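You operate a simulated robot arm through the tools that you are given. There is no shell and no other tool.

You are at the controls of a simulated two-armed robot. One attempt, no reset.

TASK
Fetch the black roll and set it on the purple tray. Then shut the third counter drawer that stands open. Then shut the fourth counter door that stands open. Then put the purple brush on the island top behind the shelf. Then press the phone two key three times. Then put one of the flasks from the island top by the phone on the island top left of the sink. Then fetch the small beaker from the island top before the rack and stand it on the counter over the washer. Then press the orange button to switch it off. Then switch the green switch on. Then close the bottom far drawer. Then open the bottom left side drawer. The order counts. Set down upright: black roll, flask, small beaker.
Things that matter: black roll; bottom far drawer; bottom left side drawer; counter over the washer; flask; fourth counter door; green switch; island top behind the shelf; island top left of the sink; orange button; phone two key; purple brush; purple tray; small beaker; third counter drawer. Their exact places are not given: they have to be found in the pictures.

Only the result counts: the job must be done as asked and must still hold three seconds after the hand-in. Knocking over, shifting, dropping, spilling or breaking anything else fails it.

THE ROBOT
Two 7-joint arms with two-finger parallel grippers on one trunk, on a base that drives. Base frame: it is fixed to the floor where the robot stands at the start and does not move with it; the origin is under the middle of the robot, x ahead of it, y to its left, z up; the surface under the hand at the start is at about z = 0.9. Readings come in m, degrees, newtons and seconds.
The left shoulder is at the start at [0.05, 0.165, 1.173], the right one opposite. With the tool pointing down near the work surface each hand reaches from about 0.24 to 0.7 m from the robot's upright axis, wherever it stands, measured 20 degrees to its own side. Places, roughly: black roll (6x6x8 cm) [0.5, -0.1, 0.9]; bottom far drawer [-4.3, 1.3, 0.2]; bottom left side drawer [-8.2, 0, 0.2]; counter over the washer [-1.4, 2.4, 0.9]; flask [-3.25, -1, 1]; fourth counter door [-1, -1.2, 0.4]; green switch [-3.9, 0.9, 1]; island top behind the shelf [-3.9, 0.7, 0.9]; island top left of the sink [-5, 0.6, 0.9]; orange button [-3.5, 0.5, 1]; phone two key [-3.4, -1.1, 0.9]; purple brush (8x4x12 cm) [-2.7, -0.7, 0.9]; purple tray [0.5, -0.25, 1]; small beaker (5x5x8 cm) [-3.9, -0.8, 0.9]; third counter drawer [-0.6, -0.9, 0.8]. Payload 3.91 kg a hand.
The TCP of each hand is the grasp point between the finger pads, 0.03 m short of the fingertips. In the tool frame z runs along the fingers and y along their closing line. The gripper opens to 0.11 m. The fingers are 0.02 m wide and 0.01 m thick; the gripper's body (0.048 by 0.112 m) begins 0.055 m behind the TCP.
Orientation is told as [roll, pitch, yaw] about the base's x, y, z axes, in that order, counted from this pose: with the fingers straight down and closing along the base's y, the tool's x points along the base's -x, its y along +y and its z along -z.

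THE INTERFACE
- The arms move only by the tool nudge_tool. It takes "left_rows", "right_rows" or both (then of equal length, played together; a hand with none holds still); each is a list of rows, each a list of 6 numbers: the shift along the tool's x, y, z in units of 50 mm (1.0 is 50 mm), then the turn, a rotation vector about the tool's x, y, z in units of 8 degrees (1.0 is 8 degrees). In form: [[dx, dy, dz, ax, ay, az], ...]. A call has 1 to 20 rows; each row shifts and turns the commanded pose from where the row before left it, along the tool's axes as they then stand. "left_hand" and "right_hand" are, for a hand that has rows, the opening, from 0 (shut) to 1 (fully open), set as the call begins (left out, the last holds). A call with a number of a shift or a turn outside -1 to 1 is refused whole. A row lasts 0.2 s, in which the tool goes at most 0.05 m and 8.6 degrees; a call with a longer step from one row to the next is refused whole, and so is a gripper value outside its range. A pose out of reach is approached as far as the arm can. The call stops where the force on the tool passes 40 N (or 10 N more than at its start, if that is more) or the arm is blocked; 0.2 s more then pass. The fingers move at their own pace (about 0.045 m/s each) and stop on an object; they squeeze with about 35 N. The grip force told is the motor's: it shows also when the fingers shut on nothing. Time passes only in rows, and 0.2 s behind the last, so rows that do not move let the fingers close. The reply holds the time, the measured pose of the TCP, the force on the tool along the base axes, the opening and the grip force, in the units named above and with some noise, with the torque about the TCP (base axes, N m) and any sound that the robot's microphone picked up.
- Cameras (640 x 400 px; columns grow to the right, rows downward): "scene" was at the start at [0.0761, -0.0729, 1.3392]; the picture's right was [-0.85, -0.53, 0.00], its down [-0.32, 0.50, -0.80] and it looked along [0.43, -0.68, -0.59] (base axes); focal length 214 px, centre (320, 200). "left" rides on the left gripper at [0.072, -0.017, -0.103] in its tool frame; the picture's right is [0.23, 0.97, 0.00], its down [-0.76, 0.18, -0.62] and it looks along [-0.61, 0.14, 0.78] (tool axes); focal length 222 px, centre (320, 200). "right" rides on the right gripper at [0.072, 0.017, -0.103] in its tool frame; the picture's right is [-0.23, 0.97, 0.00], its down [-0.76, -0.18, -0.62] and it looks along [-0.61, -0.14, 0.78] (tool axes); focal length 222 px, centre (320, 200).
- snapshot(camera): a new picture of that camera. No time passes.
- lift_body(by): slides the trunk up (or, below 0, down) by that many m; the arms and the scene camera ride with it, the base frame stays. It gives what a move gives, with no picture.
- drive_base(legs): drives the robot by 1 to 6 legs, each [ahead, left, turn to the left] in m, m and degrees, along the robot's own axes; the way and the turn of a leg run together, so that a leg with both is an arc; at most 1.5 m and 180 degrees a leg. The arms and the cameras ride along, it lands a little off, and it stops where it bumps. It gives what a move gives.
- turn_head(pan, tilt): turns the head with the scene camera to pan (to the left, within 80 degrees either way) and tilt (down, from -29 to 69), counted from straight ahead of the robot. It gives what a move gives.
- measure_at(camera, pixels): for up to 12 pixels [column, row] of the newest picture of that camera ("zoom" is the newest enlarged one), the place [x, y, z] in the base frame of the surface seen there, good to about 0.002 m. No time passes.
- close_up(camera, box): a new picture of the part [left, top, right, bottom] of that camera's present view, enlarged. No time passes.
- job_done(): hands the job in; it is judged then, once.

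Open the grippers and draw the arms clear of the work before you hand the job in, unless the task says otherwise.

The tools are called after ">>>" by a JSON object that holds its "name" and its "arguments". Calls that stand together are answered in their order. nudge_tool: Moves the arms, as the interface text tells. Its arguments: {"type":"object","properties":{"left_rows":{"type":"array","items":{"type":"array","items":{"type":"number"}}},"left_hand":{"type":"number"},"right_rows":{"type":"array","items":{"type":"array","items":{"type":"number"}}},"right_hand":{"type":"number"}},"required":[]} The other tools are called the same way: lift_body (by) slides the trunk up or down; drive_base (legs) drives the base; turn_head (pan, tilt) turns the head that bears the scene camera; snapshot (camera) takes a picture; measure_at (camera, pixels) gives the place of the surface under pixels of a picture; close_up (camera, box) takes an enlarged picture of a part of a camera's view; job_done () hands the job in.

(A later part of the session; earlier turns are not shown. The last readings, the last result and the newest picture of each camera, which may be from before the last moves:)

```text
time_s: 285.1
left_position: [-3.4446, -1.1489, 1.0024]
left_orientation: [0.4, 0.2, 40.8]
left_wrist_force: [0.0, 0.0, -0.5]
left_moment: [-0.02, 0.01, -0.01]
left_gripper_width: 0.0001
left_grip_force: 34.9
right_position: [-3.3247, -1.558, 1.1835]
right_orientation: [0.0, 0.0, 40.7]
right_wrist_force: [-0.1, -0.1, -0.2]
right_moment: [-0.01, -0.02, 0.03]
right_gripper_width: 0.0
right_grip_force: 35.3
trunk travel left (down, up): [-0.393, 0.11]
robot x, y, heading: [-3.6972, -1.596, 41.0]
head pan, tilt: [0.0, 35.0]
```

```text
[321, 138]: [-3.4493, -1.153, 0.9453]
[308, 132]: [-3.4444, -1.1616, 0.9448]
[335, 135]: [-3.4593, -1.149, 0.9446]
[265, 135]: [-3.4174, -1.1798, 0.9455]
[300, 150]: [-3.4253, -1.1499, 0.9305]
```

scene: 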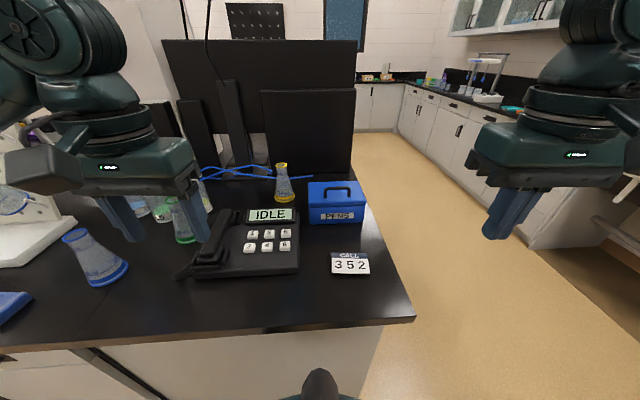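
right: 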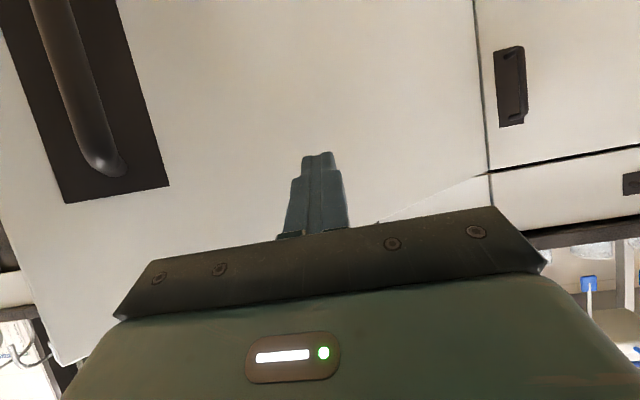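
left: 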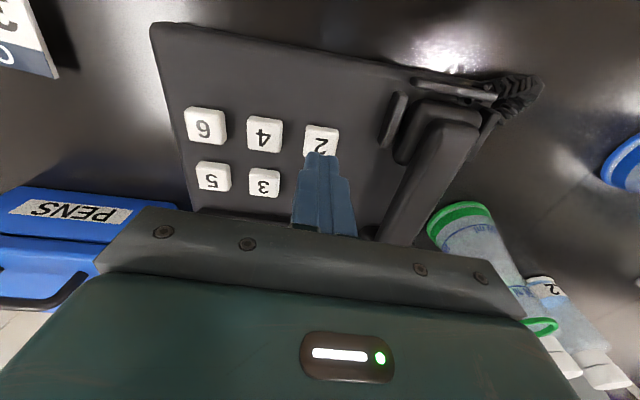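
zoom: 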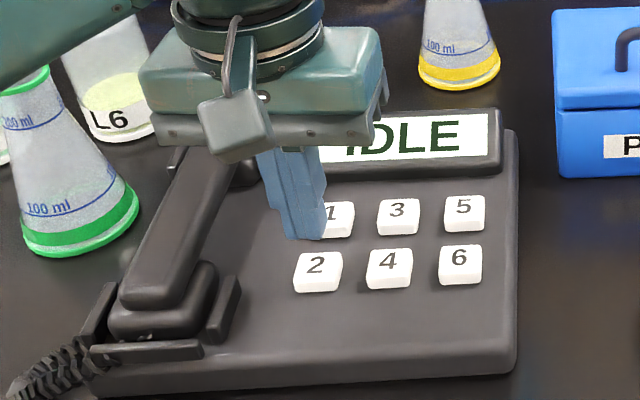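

Aligned. I lower to just above the key, then press in small steps while watching force and sound.

>>> {"name": "nudge_tool", "arguments": {"left_rows": [[0, 0, 0.25, 0, 0, 0], [0, 0, 0.25, 0, 0, 0], [0, 0, 0, 0, 0, 0]]}}

>>> {"name": "nudge_tool", "arguments": {"left_rows": [[0, 0, 0.04, 0, 0, 0], [0, 0, 0.04, 0, 0, 0], [0, 0, 0.02, 0, 0, 0], [0, 0, 0, 0, 0, 0]]}}

>>> {"name": "close_up", "arguments": {"camera": "scene", "box": [180, 180, 320, 280]}}

```text
time_s: 285.9
left_position: [-3.4449, -1.1471, 0.9787]
left_orientation: [0.4, 0.2, 40.9]
left_wrist_force: [0.3, -0.5, -0.8]
left_moment: [0.02, -0.01, 0.0]
left_gripper_width: 0.0001
left_grip_force: 34.6
right_position: [-3.3253, -1.5575, 1.1829]
right_orientation: [0.0, 0.0, 40.7]
right_wrist_force: [0.1, 0.2, -0.3]
right_moment: [-0.04, -0.02, -0.02]
right_gripper_width: 0.0
right_grip_force: 34.8
trunk travel left (down, up): [-0.393, 0.11]
robot x, y, heading: [-3.7014, -1.5996, 40.8]
head pan, tilt: [0.0, 35.0]
```

```text
time_s: 286.9
left_position: [-3.4452, -1.148, 0.9732]
left_orientation: [0.4, 0.2, 40.9]
left_wrist_force: [-1.0, 0.3, 0.7]
left_moment: [-0.01, -0.02, -0.02]
left_gripper_width: 0.0
left_grip_force: 35.2
right_position: [-3.325, -1.5574, 1.1831]
right_orientation: [0.0, 0.0, 40.7]
right_wrist_force: [0.6, 0.3, 0.4]
right_moment: [0.0, 0.02, 0.04]
right_gripper_width: 0.0001
right_grip_force: 35.2
trunk travel left (down, up): [-0.393, 0.11]
robot x, y, heading: [-3.6974, -1.5918, 40.6]
head pan, tilt: [0.0, 35.0]
```

```text
4.00 times, centred on (250, 230) of scene
```

zoom: 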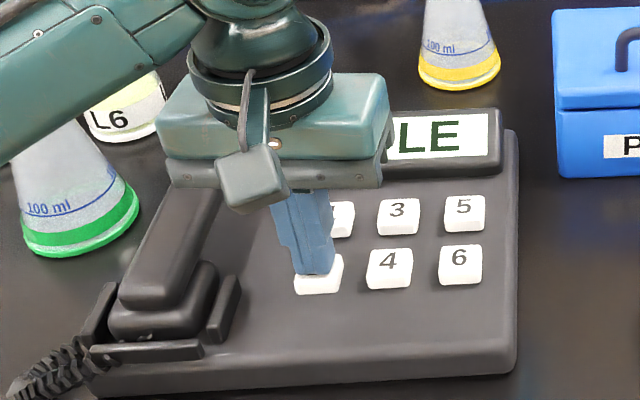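

The tips rest right at key 2's top. I press 2 mm more and listen.

>>> {"name": "nudge_tool", "arguments": {"left_rows": [[0, 0, 0.04, 0, 0, 0], [0, 0, 0, 0, 0, 0]]}}

>>> {"name": "nudge_tool", "arguments": {"left_rows": [[0, 0, 0.04, 0, 0, 0], [0, 0, 0, 0, 0, 0]]}}

```text
time_s: 287.5
left_position: [-3.4441, -1.1469, 0.9721]
left_orientation: [0.4, 0.2, 40.8]
left_wrist_force: [1.2, -0.3, 1.3]
left_moment: [-0.02, -0.02, -0.03]
left_gripper_width: 0.0
left_grip_force: 35.1
right_position: [-3.3258, -1.558, 1.183]
right_orientation: [-0.1, 0.0, 40.7]
right_wrist_force: [0.0, 0.1, -0.4]
right_moment: [0.02, -0.02, 0.03]
right_gripper_width: 0.0
right_grip_force: 34.9
trunk travel left (down, up): [-0.393, 0.11]
robot x, y, heading: [-3.6962, -1.5947, 40.9]
head pan, tilt: [0.0, 35.0]
heard: click
```

```text
time_s: 288.1
left_position: [-3.4443, -1.1469, 0.969]
left_orientation: [0.3, 0.3, 41.0]
left_wrist_force: [0.9, -0.8, 2.3]
left_moment: [-0.04, -0.04, -0.02]
left_gripper_width: 0.0
left_grip_force: 34.8
right_position: [-3.3258, -1.5578, 1.1824]
right_orientation: [0.0, 0.0, 40.7]
right_wrist_force: [0.0, 0.8, 1.0]
right_moment: [0.0, 0.0, -0.05]
right_gripper_width: 0.0003
right_grip_force: 35.2
trunk travel left (down, up): [-0.393, 0.11]
robot x, y, heading: [-3.6978, -1.5985, 40.5]
head pan, tilt: [0.0, 35.0]
```

A click was heard, so that is press one. I raise the fingers 14 mm to release and look at the display.

>>> {"name": "nudge_tool", "arguments": {"left_rows": [[0, 0, -0.14, 0, 0, 0], [0, 0, -0.2, 0, 0, 0], [0, 0, 0, 0, 0, 0]]}}

>>> {"name": "close_up", "arguments": {"camera": "scene", "box": [180, 180, 320, 280]}}

>>> {"name": "snapshot", "arguments": {"camera": "left"}}

```text
time_s: 288.9
left_position: [-3.4446, -1.1472, 0.9865]
left_orientation: [0.5, 0.3, 40.9]
left_wrist_force: [0.3, -0.4, -0.1]
left_moment: [0.01, 0.01, 0.02]
left_gripper_width: 0.0
left_grip_force: 34.6
right_position: [-3.325, -1.5582, 1.1851]
right_orientation: [0.2, 0.0, 40.7]
right_wrist_force: [-0.1, -0.6, -0.7]
right_moment: [0.02, 0.01, 0.0]
right_gripper_width: 0.0002
right_grip_force: 34.9
trunk travel left (down, up): [-0.393, 0.11]
robot x, y, heading: [-3.6975, -1.5972, 40.5]
head pan, tilt: [0.0, 35.0]
```

```text
4.00 times, centred on (250, 230) of scene
```

zoom: 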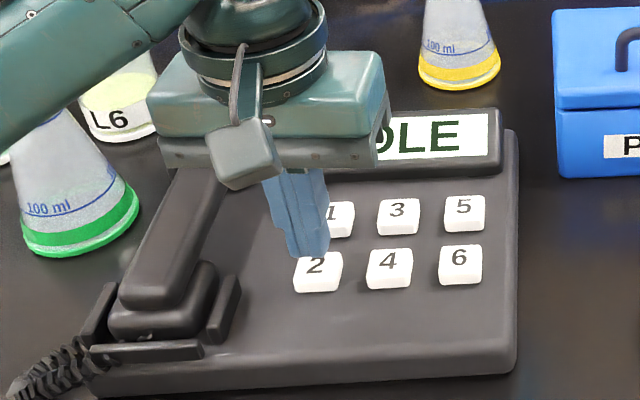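

```text
taken
```

left: 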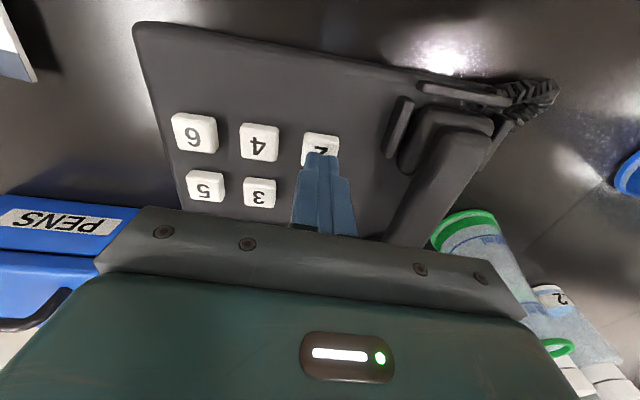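

The key sprang back. I press a second time to the same depth and release.

>>> {"name": "nudge_tool", "arguments": {"left_rows": [[0, 0, 0.2, 0, 0, 0], [0, 0, 0.08, 0, 0, 0], [0, 0, 0.06, 0, 0, 0], [0, 0, 0, 0, 0, 0]]}}

>>> {"name": "nudge_tool", "arguments": {"left_rows": [[0, 0, -0.14, 0, 0, 0], [0, 0, -0.2, 0, 0, 0], [0, 0, 0, 0, 0, 0]]}}

```text
time_s: 289.9
left_position: [-3.4445, -1.1458, 0.9716]
left_orientation: [0.4, 0.1, 40.8]
left_wrist_force: [1.2, 0.3, 1.1]
left_moment: [0.04, -0.04, -0.02]
left_gripper_width: 0.0
left_grip_force: 34.9
right_position: [-3.3256, -1.557, 1.1832]
right_orientation: [0.0, 0.0, 40.6]
right_wrist_force: [0.3, 0.2, 0.0]
right_moment: [0.02, 0.01, 0.02]
right_gripper_width: 0.0
right_grip_force: 35.5
trunk travel left (down, up): [-0.393, 0.11]
robot x, y, heading: [-3.6947, -1.5938, 40.7]
head pan, tilt: [0.0, 35.0]
heard: click
```

```text
time_s: 290.7
left_position: [-3.4445, -1.1482, 0.9872]
left_orientation: [0.4, 0.2, 40.9]
left_wrist_force: [0.7, 0.1, -0.6]
left_moment: [-0.01, 0.01, 0.0]
left_gripper_width: 0.0
left_grip_force: 35.1
right_position: [-3.3259, -1.5576, 1.1834]
right_orientation: [0.0, -0.1, 40.7]
right_wrist_force: [-0.1, -0.2, -0.6]
right_moment: [-0.01, -0.02, 0.01]
right_gripper_width: 0.0
right_grip_force: 35.8
trunk travel left (down, up): [-0.393, 0.11]
robot x, y, heading: [-3.6961, -1.5998, 40.6]
head pan, tilt: [0.0, 35.0]
```

A second click was heard. I make the third press and release, then lift well clear.

>>> {"name": "nudge_tool", "arguments": {"left_rows": [[0, 0, 0.2, 0, 0, 0], [0, 0, 0.08, 0, 0, 0], [0, 0, 0.06, 0, 0, 0], [0, 0, 0, 0, 0, 0]]}}

>>> {"name": "nudge_tool", "arguments": {"left_rows": [[0, 0, -0.14, 0, 0, 0], [0, 0, -0.2, 0, 0, 0], [0, 0, -0.8, 0, 0, 0], [0, 0, -0.9, 0, 0, 0], [0, 0, -0.9, 0, 0, 0], [0, 0, -0.9, 0, 0, 0], [0, 0, 0, 0, 0, 0]]}}

>>> {"name": "snapshot", "arguments": {"camera": "scene"}}

```text
time_s: 291.7
left_position: [-3.4436, -1.1479, 0.9701]
left_orientation: [0.4, 0.2, 40.9]
left_wrist_force: [-0.7, -0.4, 1.6]
left_moment: [-0.01, -0.02, -0.03]
left_gripper_width: 0.0
left_grip_force: 35.5
right_position: [-3.3249, -1.5582, 1.1825]
right_orientation: [-0.1, 0.0, 40.7]
right_wrist_force: [-0.4, 0.1, 0.0]
right_moment: [-0.04, 0.0, 0.01]
right_gripper_width: 0.0
right_grip_force: 34.9
trunk travel left (down, up): [-0.393, 0.11]
robot x, y, heading: [-3.701, -1.5981, 40.7]
head pan, tilt: [0.0, 35.0]
heard: click
```

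```text
time_s: 293.3
left_position: [-3.4424, -1.15, 1.163]
left_orientation: [0.4, 0.3, 40.9]
left_wrist_force: [0.2, -0.2, -0.5]
left_moment: [-0.02, 0.0, -0.04]
left_gripper_width: 0.0
left_grip_force: 34.7
right_position: [-3.3248, -1.5581, 1.1831]
right_orientation: [-0.1, 0.0, 40.7]
right_wrist_force: [0.2, 0.2, 0.3]
right_moment: [0.0, 0.0, -0.02]
right_gripper_width: 0.0003
right_grip_force: 34.9
trunk travel left (down, up): [-0.393, 0.11]
robot x, y, heading: [-3.7002, -1.5982, 40.7]
head pan, tilt: [0.0, 35.0]
```

```text
taken
```

scene: 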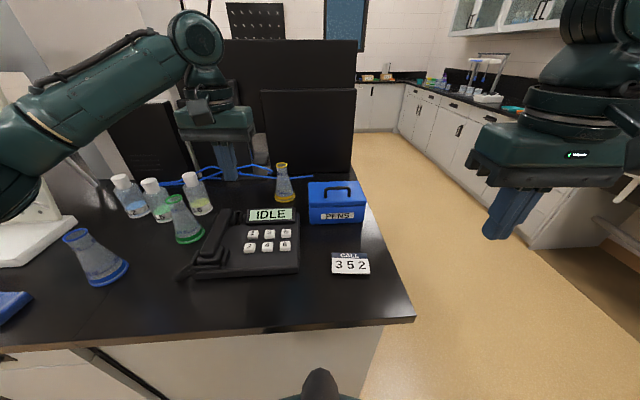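

All three presses clicked. For the flask, the yellow-banded one at (283,183) lies nearest to the given place, so I zoom in on it and its surroundings.

>>> {"name": "close_up", "arguments": {"camera": "scene", "box": [240, 140, 380, 230]}}

>>> {"name": "measure_at", "arguments": {"camera": "scene", "pixels": [[282, 165], [276, 165], [287, 165], [283, 178], [275, 195], [293, 195], [284, 200], [338, 185], [310, 185], [362, 185], [310, 222], [364, 222]]}}

```text
4.44 times, centred on (310, 185) of scene
```

zoom: 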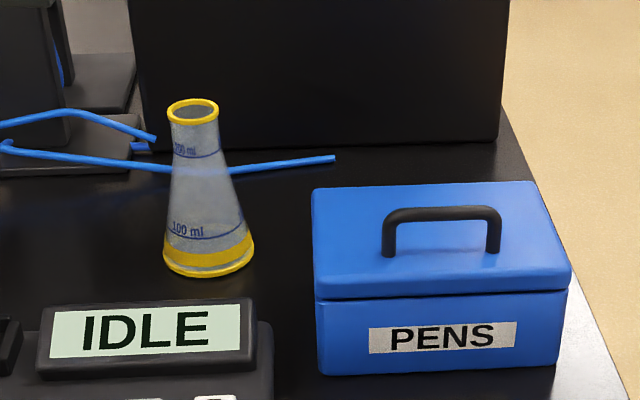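

```text
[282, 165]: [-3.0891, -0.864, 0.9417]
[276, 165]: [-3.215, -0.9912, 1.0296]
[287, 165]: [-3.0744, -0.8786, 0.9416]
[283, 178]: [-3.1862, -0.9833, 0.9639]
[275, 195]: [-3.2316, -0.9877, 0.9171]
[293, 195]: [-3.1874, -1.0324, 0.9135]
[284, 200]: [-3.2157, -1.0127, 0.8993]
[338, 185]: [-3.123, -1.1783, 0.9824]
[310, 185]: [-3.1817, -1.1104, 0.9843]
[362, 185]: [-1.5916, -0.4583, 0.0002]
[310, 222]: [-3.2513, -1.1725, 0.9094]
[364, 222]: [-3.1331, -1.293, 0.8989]
```

The yellow flask's base is near (-3.205,-1.0), matching the given place well. I measure its rim, body and the cables and box beside it in the zoom.

>>> {"name": "measure_at", "arguments": {"camera": "zoom", "pixels": [[170, 113], [214, 116], [192, 124], [192, 101], [208, 200], [165, 250], [252, 250], [208, 272], [320, 160], [150, 145], [318, 195], [440, 215]]}}

```text
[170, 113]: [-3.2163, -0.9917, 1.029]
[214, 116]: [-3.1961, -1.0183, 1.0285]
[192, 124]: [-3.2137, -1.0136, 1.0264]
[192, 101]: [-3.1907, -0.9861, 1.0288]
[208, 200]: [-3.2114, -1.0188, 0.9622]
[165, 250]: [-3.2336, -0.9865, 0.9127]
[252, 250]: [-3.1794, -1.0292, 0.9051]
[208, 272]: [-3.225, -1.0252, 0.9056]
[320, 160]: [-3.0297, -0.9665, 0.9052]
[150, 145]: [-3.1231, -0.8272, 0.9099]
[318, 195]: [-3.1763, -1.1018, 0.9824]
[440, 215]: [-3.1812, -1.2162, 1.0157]
```

I check how far my own base front extends, from the dark nose at the picture bottom.

>>> {"name": "measure_at", "arguments": {"camera": "scene", "pixels": [[320, 372], [320, 390], [345, 395], [200, 345], [330, 330]]}}

>>> {"name": "turn_head", "arguments": {"pan": 0, "tilt": 65}}

>>> {"name": "snapshot", "arguments": {"camera": "scene"}}

```text
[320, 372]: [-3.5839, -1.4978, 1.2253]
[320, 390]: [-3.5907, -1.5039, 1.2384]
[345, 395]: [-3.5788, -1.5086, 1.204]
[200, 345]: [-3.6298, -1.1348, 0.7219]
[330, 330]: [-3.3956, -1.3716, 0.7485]
```

```text
time_s: 294.2
left_position: [-3.4435, -1.1497, 1.1624]
left_orientation: [0.3, 0.2, 40.9]
left_wrist_force: [-0.4, -0.4, 0.3]
left_moment: [0.02, 0.03, -0.02]
left_gripper_width: 0.0001
left_grip_force: 35.3
right_position: [-3.3245, -1.5578, 1.183]
right_orientation: [0.0, 0.0, 40.6]
right_wrist_force: [0.4, -0.3, 0.1]
right_moment: [0.01, 0.03, -0.04]
right_gripper_width: 0.0001
right_grip_force: 35.2
trunk travel left (down, up): [-0.393, 0.11]
robot x, y, heading: [-3.6982, -1.5989, 40.4]
head pan, tilt: [0.0, 65.0]
```

```text
taken
```

scene: 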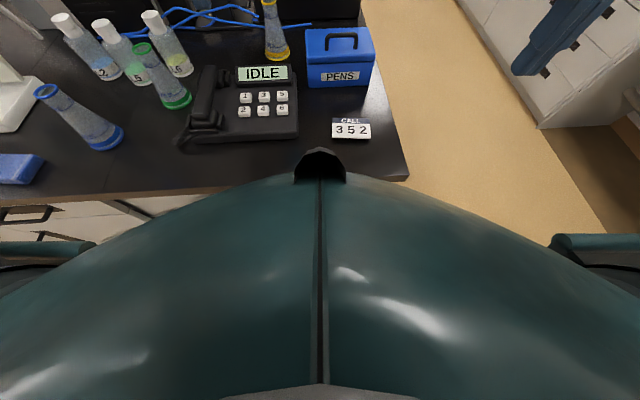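

The corridor side suits the yellow flask best, with the robot turned so its arms stay clear of the monitor. I first tuck the left hand, then drive round the corner.

>>> {"name": "nudge_tool", "arguments": {"left_rows": [[0.7, 0.1, 0, 0, 0, 0], [0.9, 0.1, 0, 0, 0, 0], [0.9, 0.1, 0, 0, 0, 0], [0.7, 0.1, 0, 0, 0, 0], [0, 0, 0, 0, 0, 0]]}}

>>> {"name": "drive_base", "arguments": {"legs": [[0, -0.56, 0], [0.52, 0, 0], [0, 0, 58]]}}

>>> {"name": "turn_head", "arguments": {"pan": 0, "tilt": 40}}

>>> {"name": "snapshot", "arguments": {"camera": "scene"}}

```text
time_s: 295.4
left_position: [-3.577, -1.238, 1.1609]
left_orientation: [0.3, 0.2, 40.9]
left_wrist_force: [-0.6, 0.1, -1.3]
left_moment: [-0.04, 0.04, 0.04]
left_gripper_width: 0.0
left_grip_force: 34.7
right_position: [-3.3243, -1.5578, 1.1823]
right_orientation: [0.0, 0.1, 40.7]
right_wrist_force: [0.4, -0.3, 0.5]
right_moment: [-0.02, 0.01, 0.01]
right_gripper_width: 0.0001
right_grip_force: 35.1
trunk travel left (down, up): [-0.393, 0.11]
robot x, y, heading: [-3.7005, -1.5957, 40.6]
head pan, tilt: [0.0, 65.0]
```

```text
time_s: 306.1
left_position: [-3.2046, -1.3849, 1.1615]
left_orientation: [0.5, 0.2, 102.0]
left_wrist_force: [-0.7, -0.4, -0.2]
left_moment: [0.01, 0.01, 0.0]
left_gripper_width: 0.0
left_grip_force: 34.8
right_position: [-2.8042, -1.3177, 1.1835]
right_orientation: [0.0, -0.1, 101.8]
right_wrist_force: [0.4, -0.2, -0.7]
right_moment: [0.01, -0.01, 0.0]
right_gripper_width: 0.0
right_grip_force: 34.6
trunk travel left (down, up): [-0.393, 0.11]
robot x, y, heading: [-2.9523, -1.6677, 102.3]
head pan, tilt: [0.0, 65.0]
```

```text
time_s: 306.9
left_position: [-3.2055, -1.3851, 1.1621]
left_orientation: [0.4, 0.2, 102.1]
left_wrist_force: [-1.1, 0.5, 0.5]
left_moment: [0.0, 0.0, -0.02]
left_gripper_width: 0.0002
left_grip_force: 34.9
right_position: [-2.8032, -1.319, 1.1822]
right_orientation: [0.0, 0.0, 101.8]
right_wrist_force: [-0.7, -0.2, -0.2]
right_moment: [0.03, 0.0, 0.02]
right_gripper_width: 0.0
right_grip_force: 35.3
trunk travel left (down, up): [-0.393, 0.11]
robot x, y, heading: [-2.9503, -1.6656, 102.0]
head pan, tilt: [0.0, 40.0]
```

```text
taken
```

scene: 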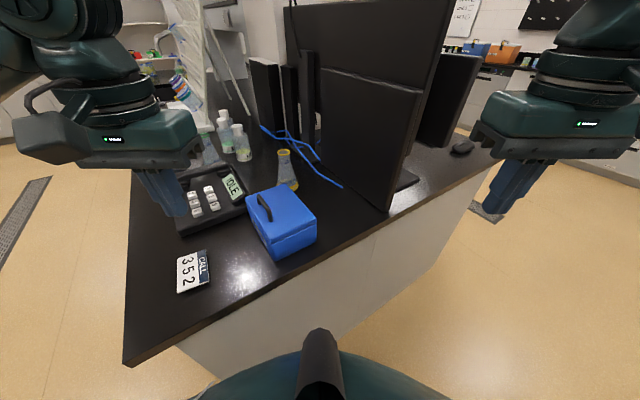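

The flask is 0.70 m ahead and 0.11 m left, with the monitor well to the right. I drive 8 cm closer and look again.

>>> {"name": "drive_base", "arguments": {"legs": [[0.08, 0, 0]]}}

>>> {"name": "snapshot", "arguments": {"camera": "scene"}}

>>> {"name": "close_up", "arguments": {"camera": "scene", "box": [230, 120, 370, 210]}}

```text
time_s: 308.0
left_position: [-3.2216, -1.3062, 1.1609]
left_orientation: [0.4, 0.2, 102.0]
left_wrist_force: [-0.6, 1.0, -0.1]
left_moment: [0.01, -0.02, -0.01]
left_gripper_width: 0.0
left_grip_force: 35.4
right_position: [-2.8214, -1.2414, 1.1837]
right_orientation: [0.0, -0.1, 101.8]
right_wrist_force: [0.3, -1.0, -0.2]
right_moment: [0.02, 0.01, 0.0]
right_gripper_width: 0.0001
right_grip_force: 35.1
trunk travel left (down, up): [-0.393, 0.11]
robot x, y, heading: [-2.9669, -1.5896, 102.1]
head pan, tilt: [0.0, 40.0]
```

```text
taken
```

scene: 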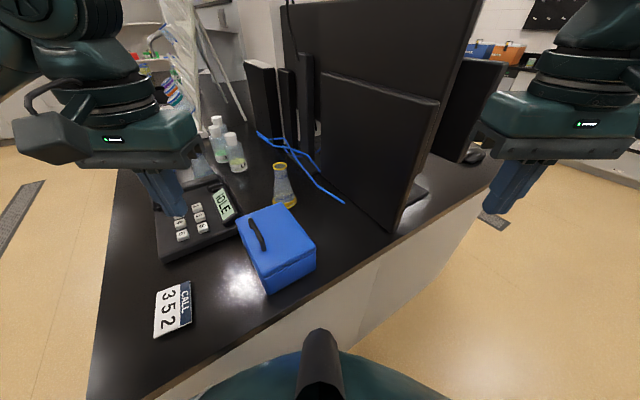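

```text
4.44 times, centred on (300, 165) of scene
```

zoom: 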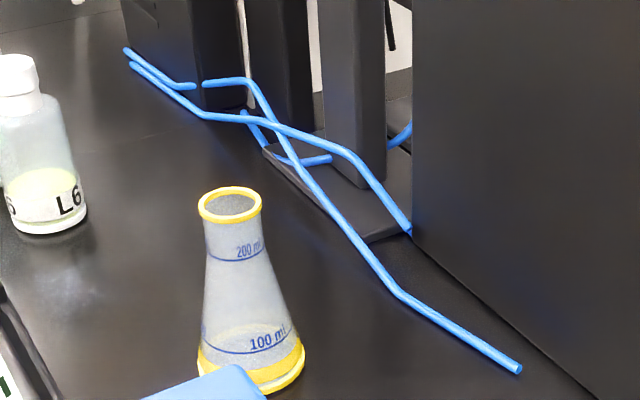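

I measure the flask's rim again from this closer view for the grasp.

>>> {"name": "measure_at", "arguments": {"camera": "zoom", "pixels": [[202, 206], [259, 208], [232, 221], [230, 190], [235, 250], [205, 290], [292, 310], [240, 300], [205, 240], [262, 240]]}}

```text
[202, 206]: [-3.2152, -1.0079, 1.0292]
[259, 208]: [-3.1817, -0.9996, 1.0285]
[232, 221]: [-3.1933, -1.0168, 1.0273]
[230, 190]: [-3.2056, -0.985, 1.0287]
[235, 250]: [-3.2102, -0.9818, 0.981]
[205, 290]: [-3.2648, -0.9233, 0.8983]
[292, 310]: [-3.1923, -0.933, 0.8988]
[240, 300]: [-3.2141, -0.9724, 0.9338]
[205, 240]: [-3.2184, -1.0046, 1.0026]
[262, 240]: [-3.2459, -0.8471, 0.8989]
```

The rim centre is (-3.199,-1.002), 35 mm wide, top at 1.029. I move the left hand over it at travel height with the fingers opened.

>>> {"name": "nudge_tool", "arguments": {"left_rows": [[-0.5, -0.15, 0, 0, 0, 0], [-0.85, -0.25, 0, 0, 0, 0], [-0.85, -0.25, 0, 0, 0, 0], [-0.85, -0.25, 0, 0, 0, 0], [-0.85, -0.25, 0, 0, 0, 0], [-0.85, -0.25, 0, 0, 0, 0], [-0.7, -0.2, 0, 0, 0, 0], [-0.4, -0.1, 0, 0, 0, 0], [0, 0, 0, 0, 0, 0]], "left_hand": 0.8}}

>>> {"name": "snapshot", "arguments": {"camera": "left"}}

>>> {"name": "snapshot", "arguments": {"camera": "scene"}}

```text
time_s: 310.0
left_position: [-3.1985, -1.0042, 1.1588]
left_orientation: [0.4, 0.2, 101.9]
left_wrist_force: [-0.1, -0.2, 0.1]
left_moment: [-0.01, -0.02, -0.01]
left_gripper_width: 0.088
left_grip_force: 0.0
right_position: [-2.8206, -1.2396, 1.1825]
right_orientation: [-0.1, 0.1, 101.8]
right_wrist_force: [-0.1, 0.1, 0.4]
right_moment: [-0.01, -0.02, -0.01]
right_gripper_width: 0.0
right_grip_force: 34.5
trunk travel left (down, up): [-0.393, 0.11]
robot x, y, heading: [-2.9649, -1.5896, 101.7]
head pan, tilt: [0.0, 40.0]
```

```text
taken
```

left: 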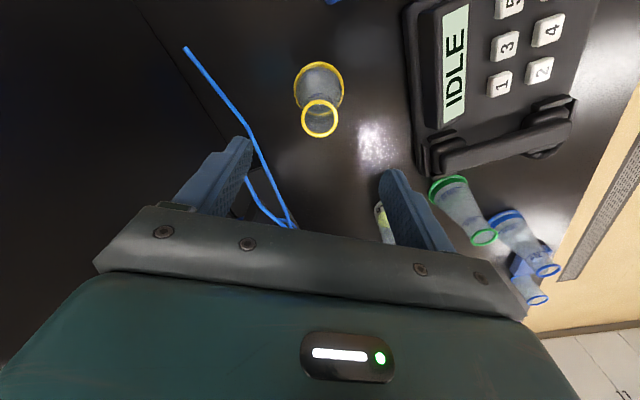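

```text
taken
```

scene: 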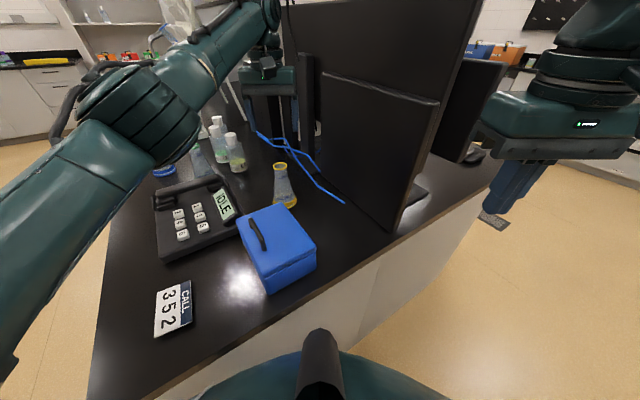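

The flask's rim shows at (320,118) in the left camera, between the fingers. I verify its centre.

>>> {"name": "measure_at", "arguments": {"camera": "left", "pixels": [[303, 117], [337, 120], [321, 101], [319, 135], [310, 105], [330, 133]]}}

```text
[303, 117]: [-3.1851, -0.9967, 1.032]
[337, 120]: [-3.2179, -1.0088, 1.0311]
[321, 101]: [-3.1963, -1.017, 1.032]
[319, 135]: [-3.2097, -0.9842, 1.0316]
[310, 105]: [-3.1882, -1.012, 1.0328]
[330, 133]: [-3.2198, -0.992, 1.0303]
```

The rim centre (-3.202,-1.002) is within 4 mm of the TCP. I lower to a TCP height of about 1.018, where the pads take the neck just under the lip.

>>> {"name": "nudge_tool", "arguments": {"left_rows": [[-0.06, 0.06, 0.6, 0, 0, 0], [0, 0, 0.7, 0, 0, 0], [0, 0, 0.7, 0, 0, 0], [0, 0, 0.5, 0, 0, 0], [0, 0, 0.3, 0, 0, 0], [0, 0, 0, 0, 0, 0]], "left_hand": 0.8}}

>>> {"name": "snapshot", "arguments": {"camera": "left"}}

>>> {"name": "close_up", "arguments": {"camera": "scene", "box": [210, 80, 370, 210]}}

```text
time_s: 311.4
left_position: [-3.2046, -1.0028, 1.0201]
left_orientation: [0.4, 0.1, 102.0]
left_wrist_force: [1.4, -1.0, -0.4]
left_moment: [0.0, 0.01, 0.0]
left_gripper_width: 0.088
left_grip_force: 0.1
right_position: [-2.82, -1.2409, 1.1827]
right_orientation: [0.0, 0.0, 101.9]
right_wrist_force: [0.5, -0.7, 0.7]
right_moment: [0.02, 0.02, 0.0]
right_gripper_width: 0.0
right_grip_force: 35.2
trunk travel left (down, up): [-0.393, 0.11]
robot x, y, heading: [-2.9648, -1.5843, 101.9]
head pan, tilt: [0.0, 40.0]
```

```text
taken
```

left: 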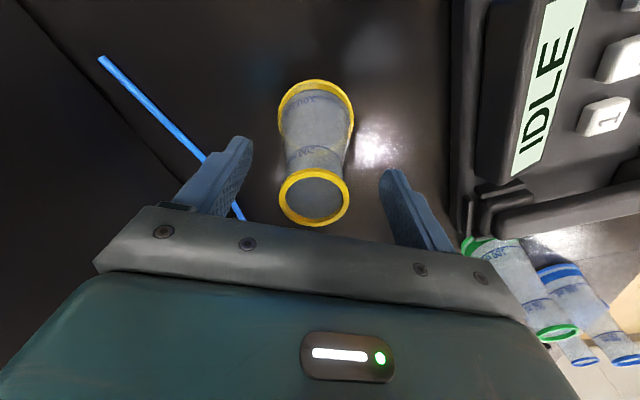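

```text
3.08 times, centred on (290, 145) of scene
```

zoom: 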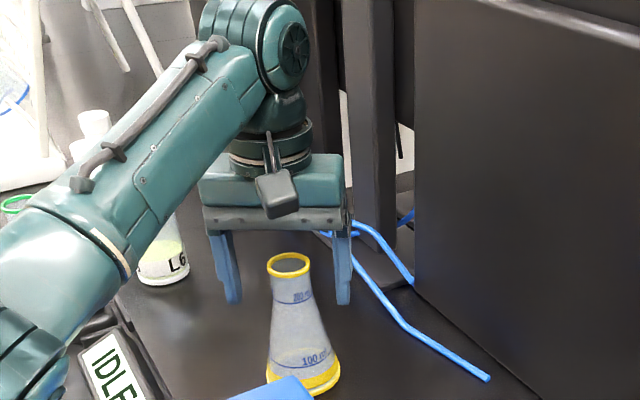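

The neck and lip lie between the fingers. I close the left hand and let it settle.

>>> {"name": "nudge_tool", "arguments": {"left_rows": [[0, 0, 0, 0, 0, 0], [0, 0, 0, 0, 0, 0], [0, 0, 0, 0, 0, 0], [0, 0, 0, 0, 0, 0], [0, 0, 0, 0, 0, 0], [0, 0, 0, 0, 0, 0], [0, 0, 0, 0, 0, 0], [0, 0, 0, 0, 0, 0]], "left_hand": 0}}

>>> {"name": "snapshot", "arguments": {"camera": "left"}}

```text
time_s: 313.2
left_position: [-3.203, -1.0034, 1.0217]
left_orientation: [0.5, 0.2, 101.9]
left_wrist_force: [-0.5, -0.5, 0.1]
left_moment: [-0.02, 0.0, -0.01]
left_gripper_width: 0.0345
left_grip_force: 34.6
right_position: [-2.8202, -1.2403, 1.1832]
right_orientation: [0.1, 0.1, 101.7]
right_wrist_force: [-1.0, 0.2, -0.5]
right_moment: [-0.03, 0.03, 0.0]
right_gripper_width: 0.0
right_grip_force: 35.4
trunk travel left (down, up): [-0.393, 0.11]
robot x, y, heading: [-2.9646, -1.5905, 101.8]
head pan, tilt: [0.0, 40.0]
```

```text
taken
```

left: 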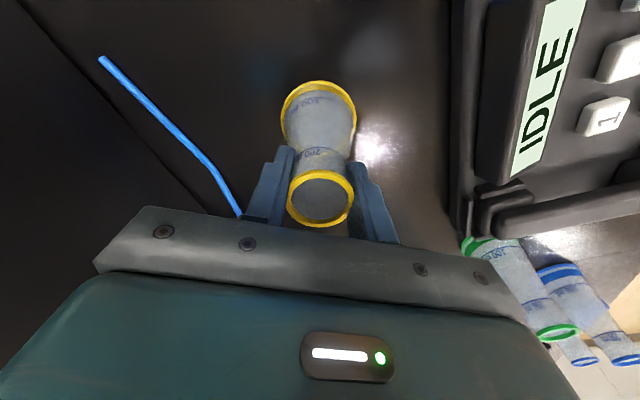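

The grip holds the neck at 34.5 mm. I lift very slowly and check.

>>> {"name": "nudge_tool", "arguments": {"left_rows": [[0, 0, -0.04, 0, 0, 0], [0, 0, -0.06, 0, 0, 0], [0, 0, -0.1, 0, 0, 0], [0, 0, -0.1, 0, 0, 0], [0, 0, -0.1, 0, 0, 0], [0, 0, -0.05, 0, 0, 0], [0, 0, 0, 0, 0, 0]]}}

>>> {"name": "close_up", "arguments": {"camera": "scene", "box": [210, 80, 370, 210]}}

>>> {"name": "snapshot", "arguments": {"camera": "left"}}

```text
time_s: 314.8
left_position: [-3.2021, -1.002, 1.0422]
left_orientation: [0.5, 0.3, 102.0]
left_wrist_force: [0.0, -1.0, -1.2]
left_moment: [0.02, 0.01, 0.01]
left_gripper_width: 0.0346
left_grip_force: 35.3
right_position: [-2.8211, -1.241, 1.1832]
right_orientation: [-0.1, -0.1, 101.9]
right_wrist_force: [-0.2, -0.1, -0.5]
right_moment: [0.02, -0.01, -0.01]
right_gripper_width: 0.0001
right_grip_force: 35.3
trunk travel left (down, up): [-0.393, 0.11]
robot x, y, heading: [-2.9684, -1.5856, 101.8]
head pan, tilt: [0.0, 40.0]
```

```text
3.08 times, centred on (290, 145) of scene
```

zoom: 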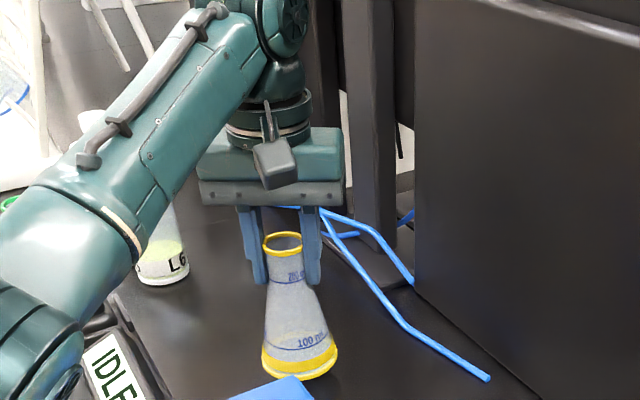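

```text
taken
```

left: 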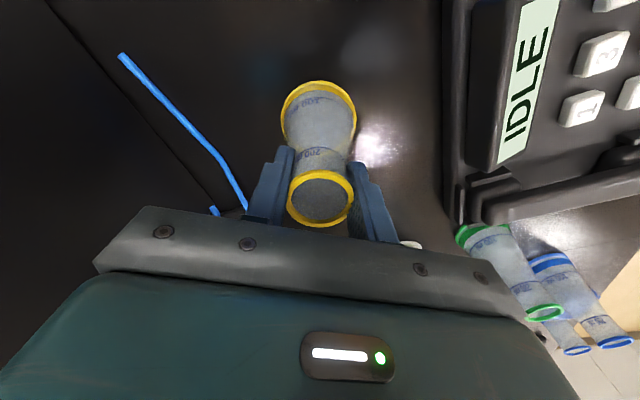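

The flask came up with the hand and hangs straight. I keep lifting slowly to clear the box's handle.

>>> {"name": "nudge_tool", "arguments": {"left_rows": [[0, 0, -0.08, 0, 0, 0], [0, 0, -0.15, 0, 0, 0], [0, 0, -0.2, 0, 0, 0], [0, 0, -0.25, 0, 0, 0], [0, 0, -0.25, 0, 0, 0], [0, 0, -0.25, 0, 0, 0], [0, 0, -0.25, 0, 0, 0], [0, 0, -0.25, 0, 0, 0], [0, 0, -0.25, 0, 0, 0], [0, 0, -0.25, 0, 0, 0], [0, 0, -0.25, 0, 0, 0], [0, 0, -0.2, 0, 0, 0], [0, 0, -0.1, 0, 0, 0], [0, 0, -0.05, 0, 0, 0], [0, 0, 0, 0, 0, 0]]}}

>>> {"name": "snapshot", "arguments": {"camera": "left"}}

```text
time_s: 318.0
left_position: [-3.2047, -1.009, 1.1791]
left_orientation: [0.4, 0.1, 102.0]
left_wrist_force: [-0.3, 0.0, 0.4]
left_moment: [0.01, 0.0, 0.02]
left_gripper_width: 0.0345
left_grip_force: 34.8
left hand out of reach, approached as far as the arm can: row 12
right_position: [-2.8198, -1.2415, 1.1835]
right_orientation: [-0.1, 0.0, 101.8]
right_wrist_force: [-0.5, 0.0, 0.9]
right_moment: [-0.02, 0.0, -0.02]
right_gripper_width: 0.0
right_grip_force: 34.9
trunk travel left (down, up): [-0.393, 0.11]
robot x, y, heading: [-2.9659, -1.5893, 102.1]
head pan, tilt: [0.0, 40.0]
```

```text
taken
```

left: 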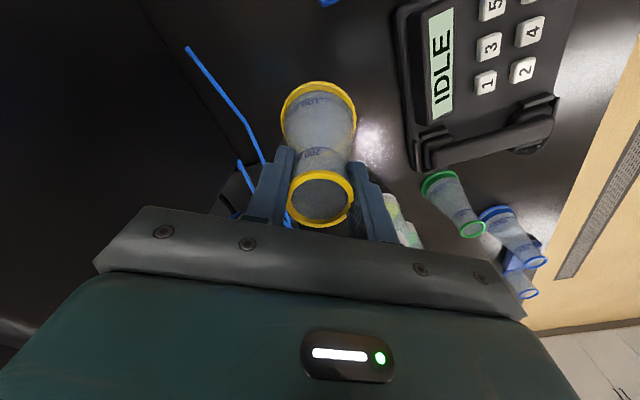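

The flask is up at z 1.18 and held well. I draw it slowly back toward the body.

>>> {"name": "nudge_tool", "arguments": {"left_rows": [[0.08, 0, 0, 0, 0, 0], [0.15, 0, 0, 0, 0, 0], [0.25, 0.03, 0, 0, 0, 0], [0.35, 0.05, 0, 0, 0, 0], [0.4, 0.1, 0, 0, 0, 0], [0.4, 0.1, 0, 0, 0, 0], [0.4, 0.1, 0, 0, 0, 0], [0.4, 0.1, 0, 0, 0, 0], [0.4, 0.1, 0, 0, 0, 0], [0.4, 0.1, 0, 0, 0, 0], [0.4, 0.1, 0, 0, 0, 0], [0.4, 0.1, 0, 0, 0, 0], [0.35, 0.05, 0, 0, 0, 0], [0.3, 0.05, 0, 0, 0, 0], [0.2, 0, 0, 0, 0, 0], [0.1, 0, 0, 0, 0, 0], [0, 0, 0, 0, 0, 0]]}}

>>> {"name": "snapshot", "arguments": {"camera": "left"}}

>>> {"name": "snapshot", "arguments": {"camera": "scene"}}

```text
time_s: 321.6
left_position: [-3.2006, -1.2588, 1.181]
left_orientation: [0.4, 0.2, 102.0]
left_wrist_force: [0.4, 0.0, -0.5]
left_moment: [-0.03, 0.0, -0.02]
left_gripper_width: 0.0345
left_grip_force: 34.9
left hand out of reach, approached as far as the arm can: row 2
right_position: [-2.8205, -1.2412, 1.183]
right_orientation: [0.0, -0.1, 101.8]
right_wrist_force: [-0.4, -0.2, -0.1]
right_moment: [0.0, -0.02, -0.03]
right_gripper_width: 0.0
right_grip_force: 34.9
trunk travel left (down, up): [-0.393, 0.11]
robot x, y, heading: [-2.9641, -1.591, 101.8]
head pan, tilt: [0.0, 40.0]
```

```text
taken
```

left: 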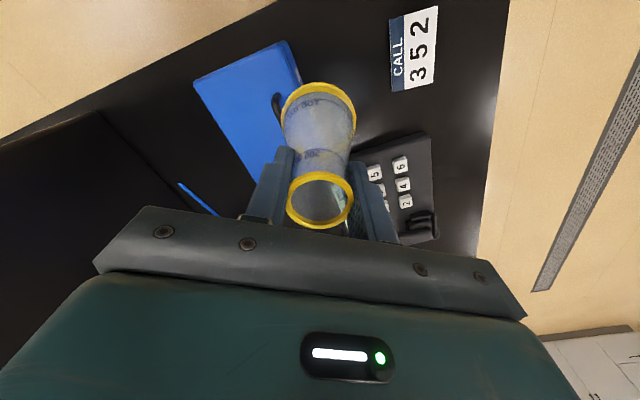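

```text
taken
```

scene: 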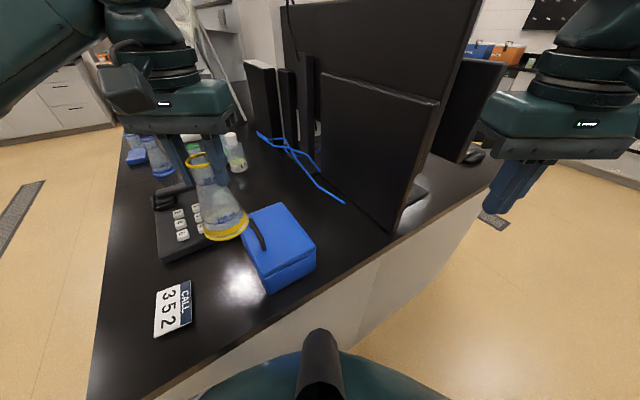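

The flask is safe near the body. I back off a little, turn to face the island's sink side direction, and reverse past the corner.

>>> {"name": "drive_base", "arguments": {"legs": [[-0.14, 0, 0], [0, 0, -57], [-0.55, 0, 0]]}}

>>> {"name": "turn_head", "arguments": {"pan": 75, "tilt": 20}}

>>> {"name": "snapshot", "arguments": {"camera": "scene"}}

>>> {"name": "snapshot", "arguments": {"camera": "left"}}

```text
time_s: 328.3
left_position: [-3.1852, -1.736, 1.1808]
left_orientation: [0.4, 0.1, 45.6]
left_wrist_force: [-0.2, -0.4, -1.6]
left_moment: [0.03, 0.02, 0.01]
left_gripper_width: 0.0343
left_grip_force: 35.1
right_position: [-2.9602, -2.0406, 1.1832]
right_orientation: [0.0, 0.0, 45.4]
right_wrist_force: [0.1, 0.0, -0.5]
right_moment: [0.0, -0.02, -0.03]
right_gripper_width: 0.0002
right_grip_force: 35.2
trunk travel left (down, up): [-0.393, 0.11]
robot x, y, heading: [-3.328, -2.1132, 45.1]
head pan, tilt: [0.0, 40.0]
```

```text
time_s: 329.8
left_position: [-3.1849, -1.7352, 1.1822]
left_orientation: [0.4, 0.2, 45.5]
left_wrist_force: [-0.3, -0.2, -0.9]
left_moment: [-0.03, 0.03, 0.01]
left_gripper_width: 0.0342
left_grip_force: 35.2
right_position: [-2.9604, -2.0403, 1.1829]
right_orientation: [0.1, 0.1, 45.3]
right_wrist_force: [0.6, -0.3, 0.2]
right_moment: [-0.01, 0.0, -0.03]
right_gripper_width: 0.0
right_grip_force: 35.0
trunk travel left (down, up): [-0.393, 0.11]
robot x, y, heading: [-3.3271, -2.114, 45.5]
head pan, tilt: [75.0, 20.0]
```

```text
taken
```

scene: 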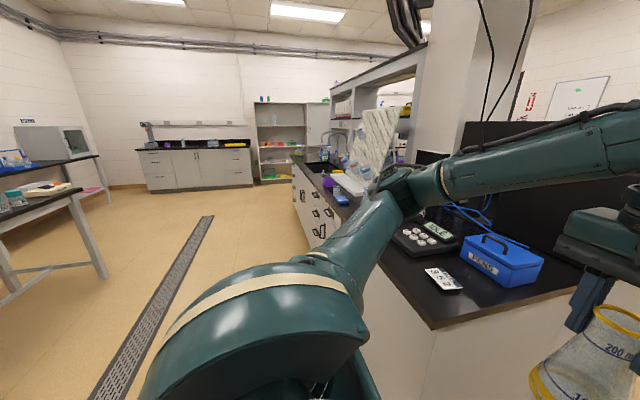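

```text
taken
```

left: 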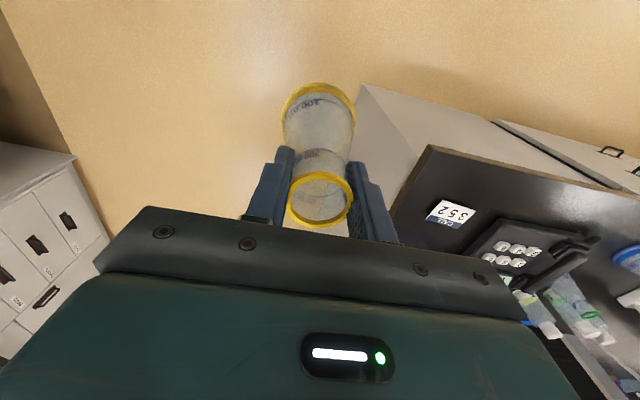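

The aisle along the sink side is visible. I measure the bench on the left, the far cabinet and the island's far end to plan the slide.

>>> {"name": "measure_at", "arguments": {"camera": "scene", "pixels": [[103, 275], [82, 190], [100, 156], [250, 183], [145, 185], [297, 185], [322, 165], [310, 160], [330, 200], [345, 180], [362, 170], [285, 178]]}}

>>> {"name": "close_up", "arguments": {"camera": "scene", "box": [270, 90, 430, 230]}}

```text
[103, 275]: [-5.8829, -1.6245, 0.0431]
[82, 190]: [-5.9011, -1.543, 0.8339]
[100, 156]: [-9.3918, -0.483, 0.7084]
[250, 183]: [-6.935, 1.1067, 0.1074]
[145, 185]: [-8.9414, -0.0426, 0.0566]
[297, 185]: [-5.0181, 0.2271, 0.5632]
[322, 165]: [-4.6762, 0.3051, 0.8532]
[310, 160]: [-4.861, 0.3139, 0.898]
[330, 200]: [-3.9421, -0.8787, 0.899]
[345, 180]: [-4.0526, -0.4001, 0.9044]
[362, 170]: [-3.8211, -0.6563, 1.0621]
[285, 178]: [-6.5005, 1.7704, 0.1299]
```

```text
2.86 times, centred on (350, 160) of scene
```

zoom: 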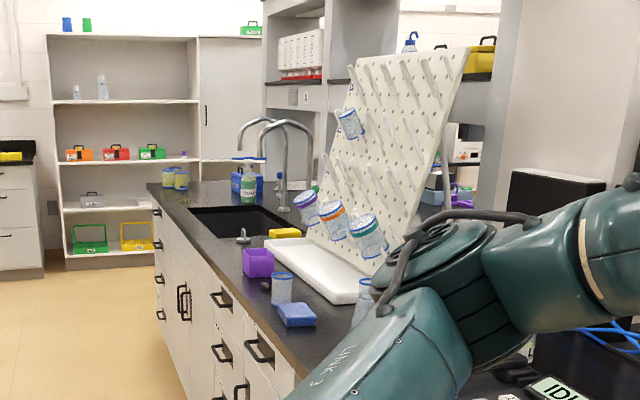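

The aisle is about 1.8 m wide and clear. I slide left along the island in two legs toward the place left of the sink.

>>> {"name": "drive_base", "arguments": {"legs": [[-0.05, 1.45, -0.3], [0, 1.45, 0]]}}

>>> {"name": "turn_head", "arguments": {"pan": 0, "tilt": 35}}

>>> {"name": "snapshot", "arguments": {"camera": "scene"}}

>>> {"name": "snapshot", "arguments": {"camera": "left"}}

```text
time_s: 354.8
left_position: [-5.2656, 0.2211, 1.1805]
left_orientation: [0.4, 0.2, 44.7]
left_wrist_force: [-0.5, 0.3, -0.8]
left_moment: [0.05, 0.0, 0.03]
left_gripper_width: 0.0334
left_grip_force: 35.0
right_position: [-5.0456, -0.087, 1.1827]
right_orientation: [-0.1, 0.0, 44.5]
right_wrist_force: [-0.6, -0.8, 0.0]
right_moment: [-0.04, 0.0, -0.03]
right_gripper_width: 0.0001
right_grip_force: 35.0
trunk travel left (down, up): [-0.393, 0.11]
robot x, y, heading: [-5.4112, -0.1523, 44.8]
head pan, tilt: [75.0, 20.0]
```

```text
time_s: 356.3
left_position: [-5.2665, 0.2216, 1.181]
left_orientation: [0.5, 0.2, 44.7]
left_wrist_force: [0.1, -0.5, -1.1]
left_moment: [0.01, 0.04, 0.01]
left_gripper_width: 0.0335
left_grip_force: 34.7
right_position: [-5.045, -0.0877, 1.1823]
right_orientation: [0.1, 0.1, 44.5]
right_wrist_force: [0.0, -0.1, 0.7]
right_moment: [0.02, -0.01, -0.01]
right_gripper_width: 0.0
right_grip_force: 35.1
trunk travel left (down, up): [-0.393, 0.11]
robot x, y, heading: [-5.4167, -0.1501, 44.5]
head pan, tilt: [0.0, 35.0]
```

```text
taken
```

scene: 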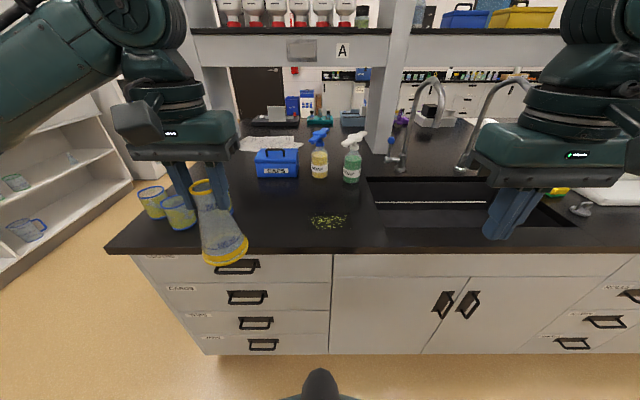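

```text
taken
```

left: 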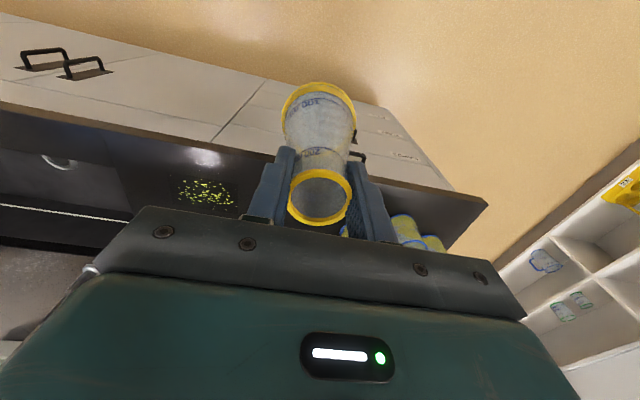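

I'm opposite the place left of the sink, with the sink to the right and two beakers at the far-left corner. The grip width changed by 1 mm, so I check the flask's hold closely.

>>> {"name": "close_up", "arguments": {"camera": "scene", "box": [120, 140, 280, 280]}}

>>> {"name": "measure_at", "arguments": {"camera": "scene", "pixels": [[222, 258], [205, 256], [244, 250], [205, 185], [220, 200], [280, 215], [330, 222], [300, 195], [180, 232], [277, 165], [320, 178], [352, 183]]}}

```text
2.86 times, centred on (200, 210) of scene
```

zoom: 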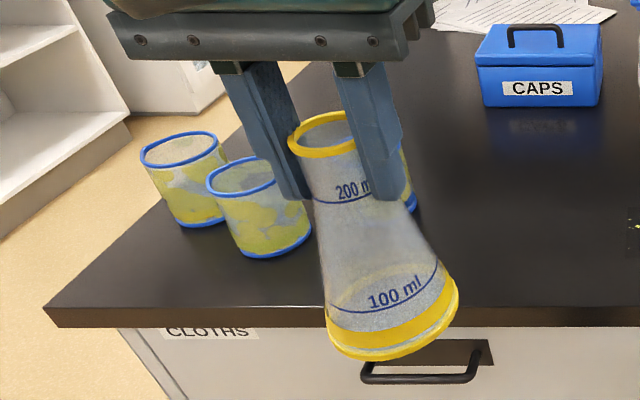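

```text
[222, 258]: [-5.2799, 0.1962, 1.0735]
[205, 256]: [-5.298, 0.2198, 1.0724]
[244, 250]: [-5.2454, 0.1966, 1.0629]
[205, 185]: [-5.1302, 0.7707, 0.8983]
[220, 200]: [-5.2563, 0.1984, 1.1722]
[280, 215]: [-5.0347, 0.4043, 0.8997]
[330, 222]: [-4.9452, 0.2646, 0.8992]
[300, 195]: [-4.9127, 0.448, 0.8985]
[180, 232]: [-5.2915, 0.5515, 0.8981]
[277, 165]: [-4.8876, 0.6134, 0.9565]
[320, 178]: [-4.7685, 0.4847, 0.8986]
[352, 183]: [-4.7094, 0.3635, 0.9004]
```

The flask hangs fine with its bottom at about 1.06. The spot near (-4.99,0.467), between the beakers, the CAPS box and the sink, is free; I drive 0.2 m closer.

>>> {"name": "drive_base", "arguments": {"legs": [[0.2, 0, 0.3]]}}

>>> {"name": "turn_head", "arguments": {"pan": 5, "tilt": 50}}

>>> {"name": "snapshot", "arguments": {"camera": "scene"}}

```text
time_s: 357.9
left_position: [-5.126, 0.3629, 1.1811]
left_orientation: [0.4, 0.3, 44.7]
left_wrist_force: [-0.7, 0.2, -0.9]
left_moment: [-0.04, 0.02, -0.02]
left_gripper_width: 0.0333
left_grip_force: 34.7
right_position: [-4.9034, 0.0523, 1.1833]
right_orientation: [0.1, 0.0, 44.6]
right_wrist_force: [0.7, 0.5, -1.5]
right_moment: [0.02, 0.05, 0.03]
right_gripper_width: 0.0
right_grip_force: 35.0
trunk travel left (down, up): [-0.393, 0.11]
robot x, y, heading: [-5.272, -0.0108, 44.5]
head pan, tilt: [0.0, 35.0]
```

```text
time_s: 358.6
left_position: [-5.1244, 0.3623, 1.181]
left_orientation: [0.4, 0.2, 44.6]
left_wrist_force: [-0.3, -0.3, 0.2]
left_moment: [0.02, -0.01, 0.02]
left_gripper_width: 0.0335
left_grip_force: 35.3
right_position: [-4.904, 0.0523, 1.1825]
right_orientation: [0.0, 0.0, 44.5]
right_wrist_force: [-0.5, 0.5, 0.1]
right_moment: [-0.03, -0.02, 0.04]
right_gripper_width: 0.0
right_grip_force: 35.3
trunk travel left (down, up): [-0.393, 0.11]
robot x, y, heading: [-5.2765, -0.0136, 44.6]
head pan, tilt: [5.0, 50.0]
```

```text
taken
```

scene: 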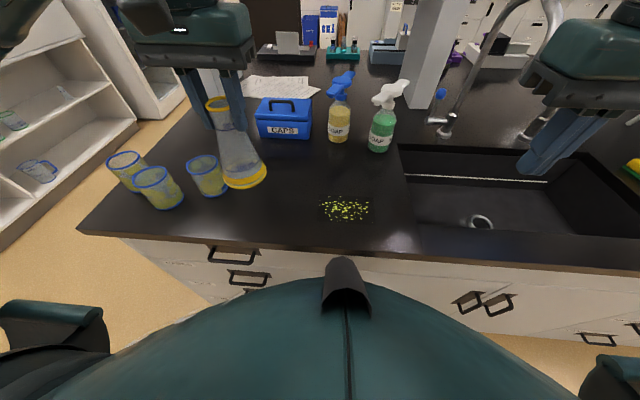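

The free area lies around (290,180), between beakers, CAPS box, spray bottles and the yellow specks. I measure it and the neighbours.

>>> {"name": "measure_at", "arguments": {"camera": "scene", "pixels": [[290, 185], [285, 165], [300, 170], [205, 190], [222, 185], [284, 137], [340, 140], [325, 205], [240, 180], [218, 100], [290, 205], [310, 175]]}}

```text
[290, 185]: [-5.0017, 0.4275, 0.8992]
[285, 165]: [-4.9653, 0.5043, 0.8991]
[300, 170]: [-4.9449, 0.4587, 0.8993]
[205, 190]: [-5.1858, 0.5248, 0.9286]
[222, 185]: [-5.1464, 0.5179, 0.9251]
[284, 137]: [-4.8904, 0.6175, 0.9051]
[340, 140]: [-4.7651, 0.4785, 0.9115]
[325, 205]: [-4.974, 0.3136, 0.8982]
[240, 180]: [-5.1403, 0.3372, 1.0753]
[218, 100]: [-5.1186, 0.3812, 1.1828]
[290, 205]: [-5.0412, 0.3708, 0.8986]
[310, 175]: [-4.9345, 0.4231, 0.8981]
```

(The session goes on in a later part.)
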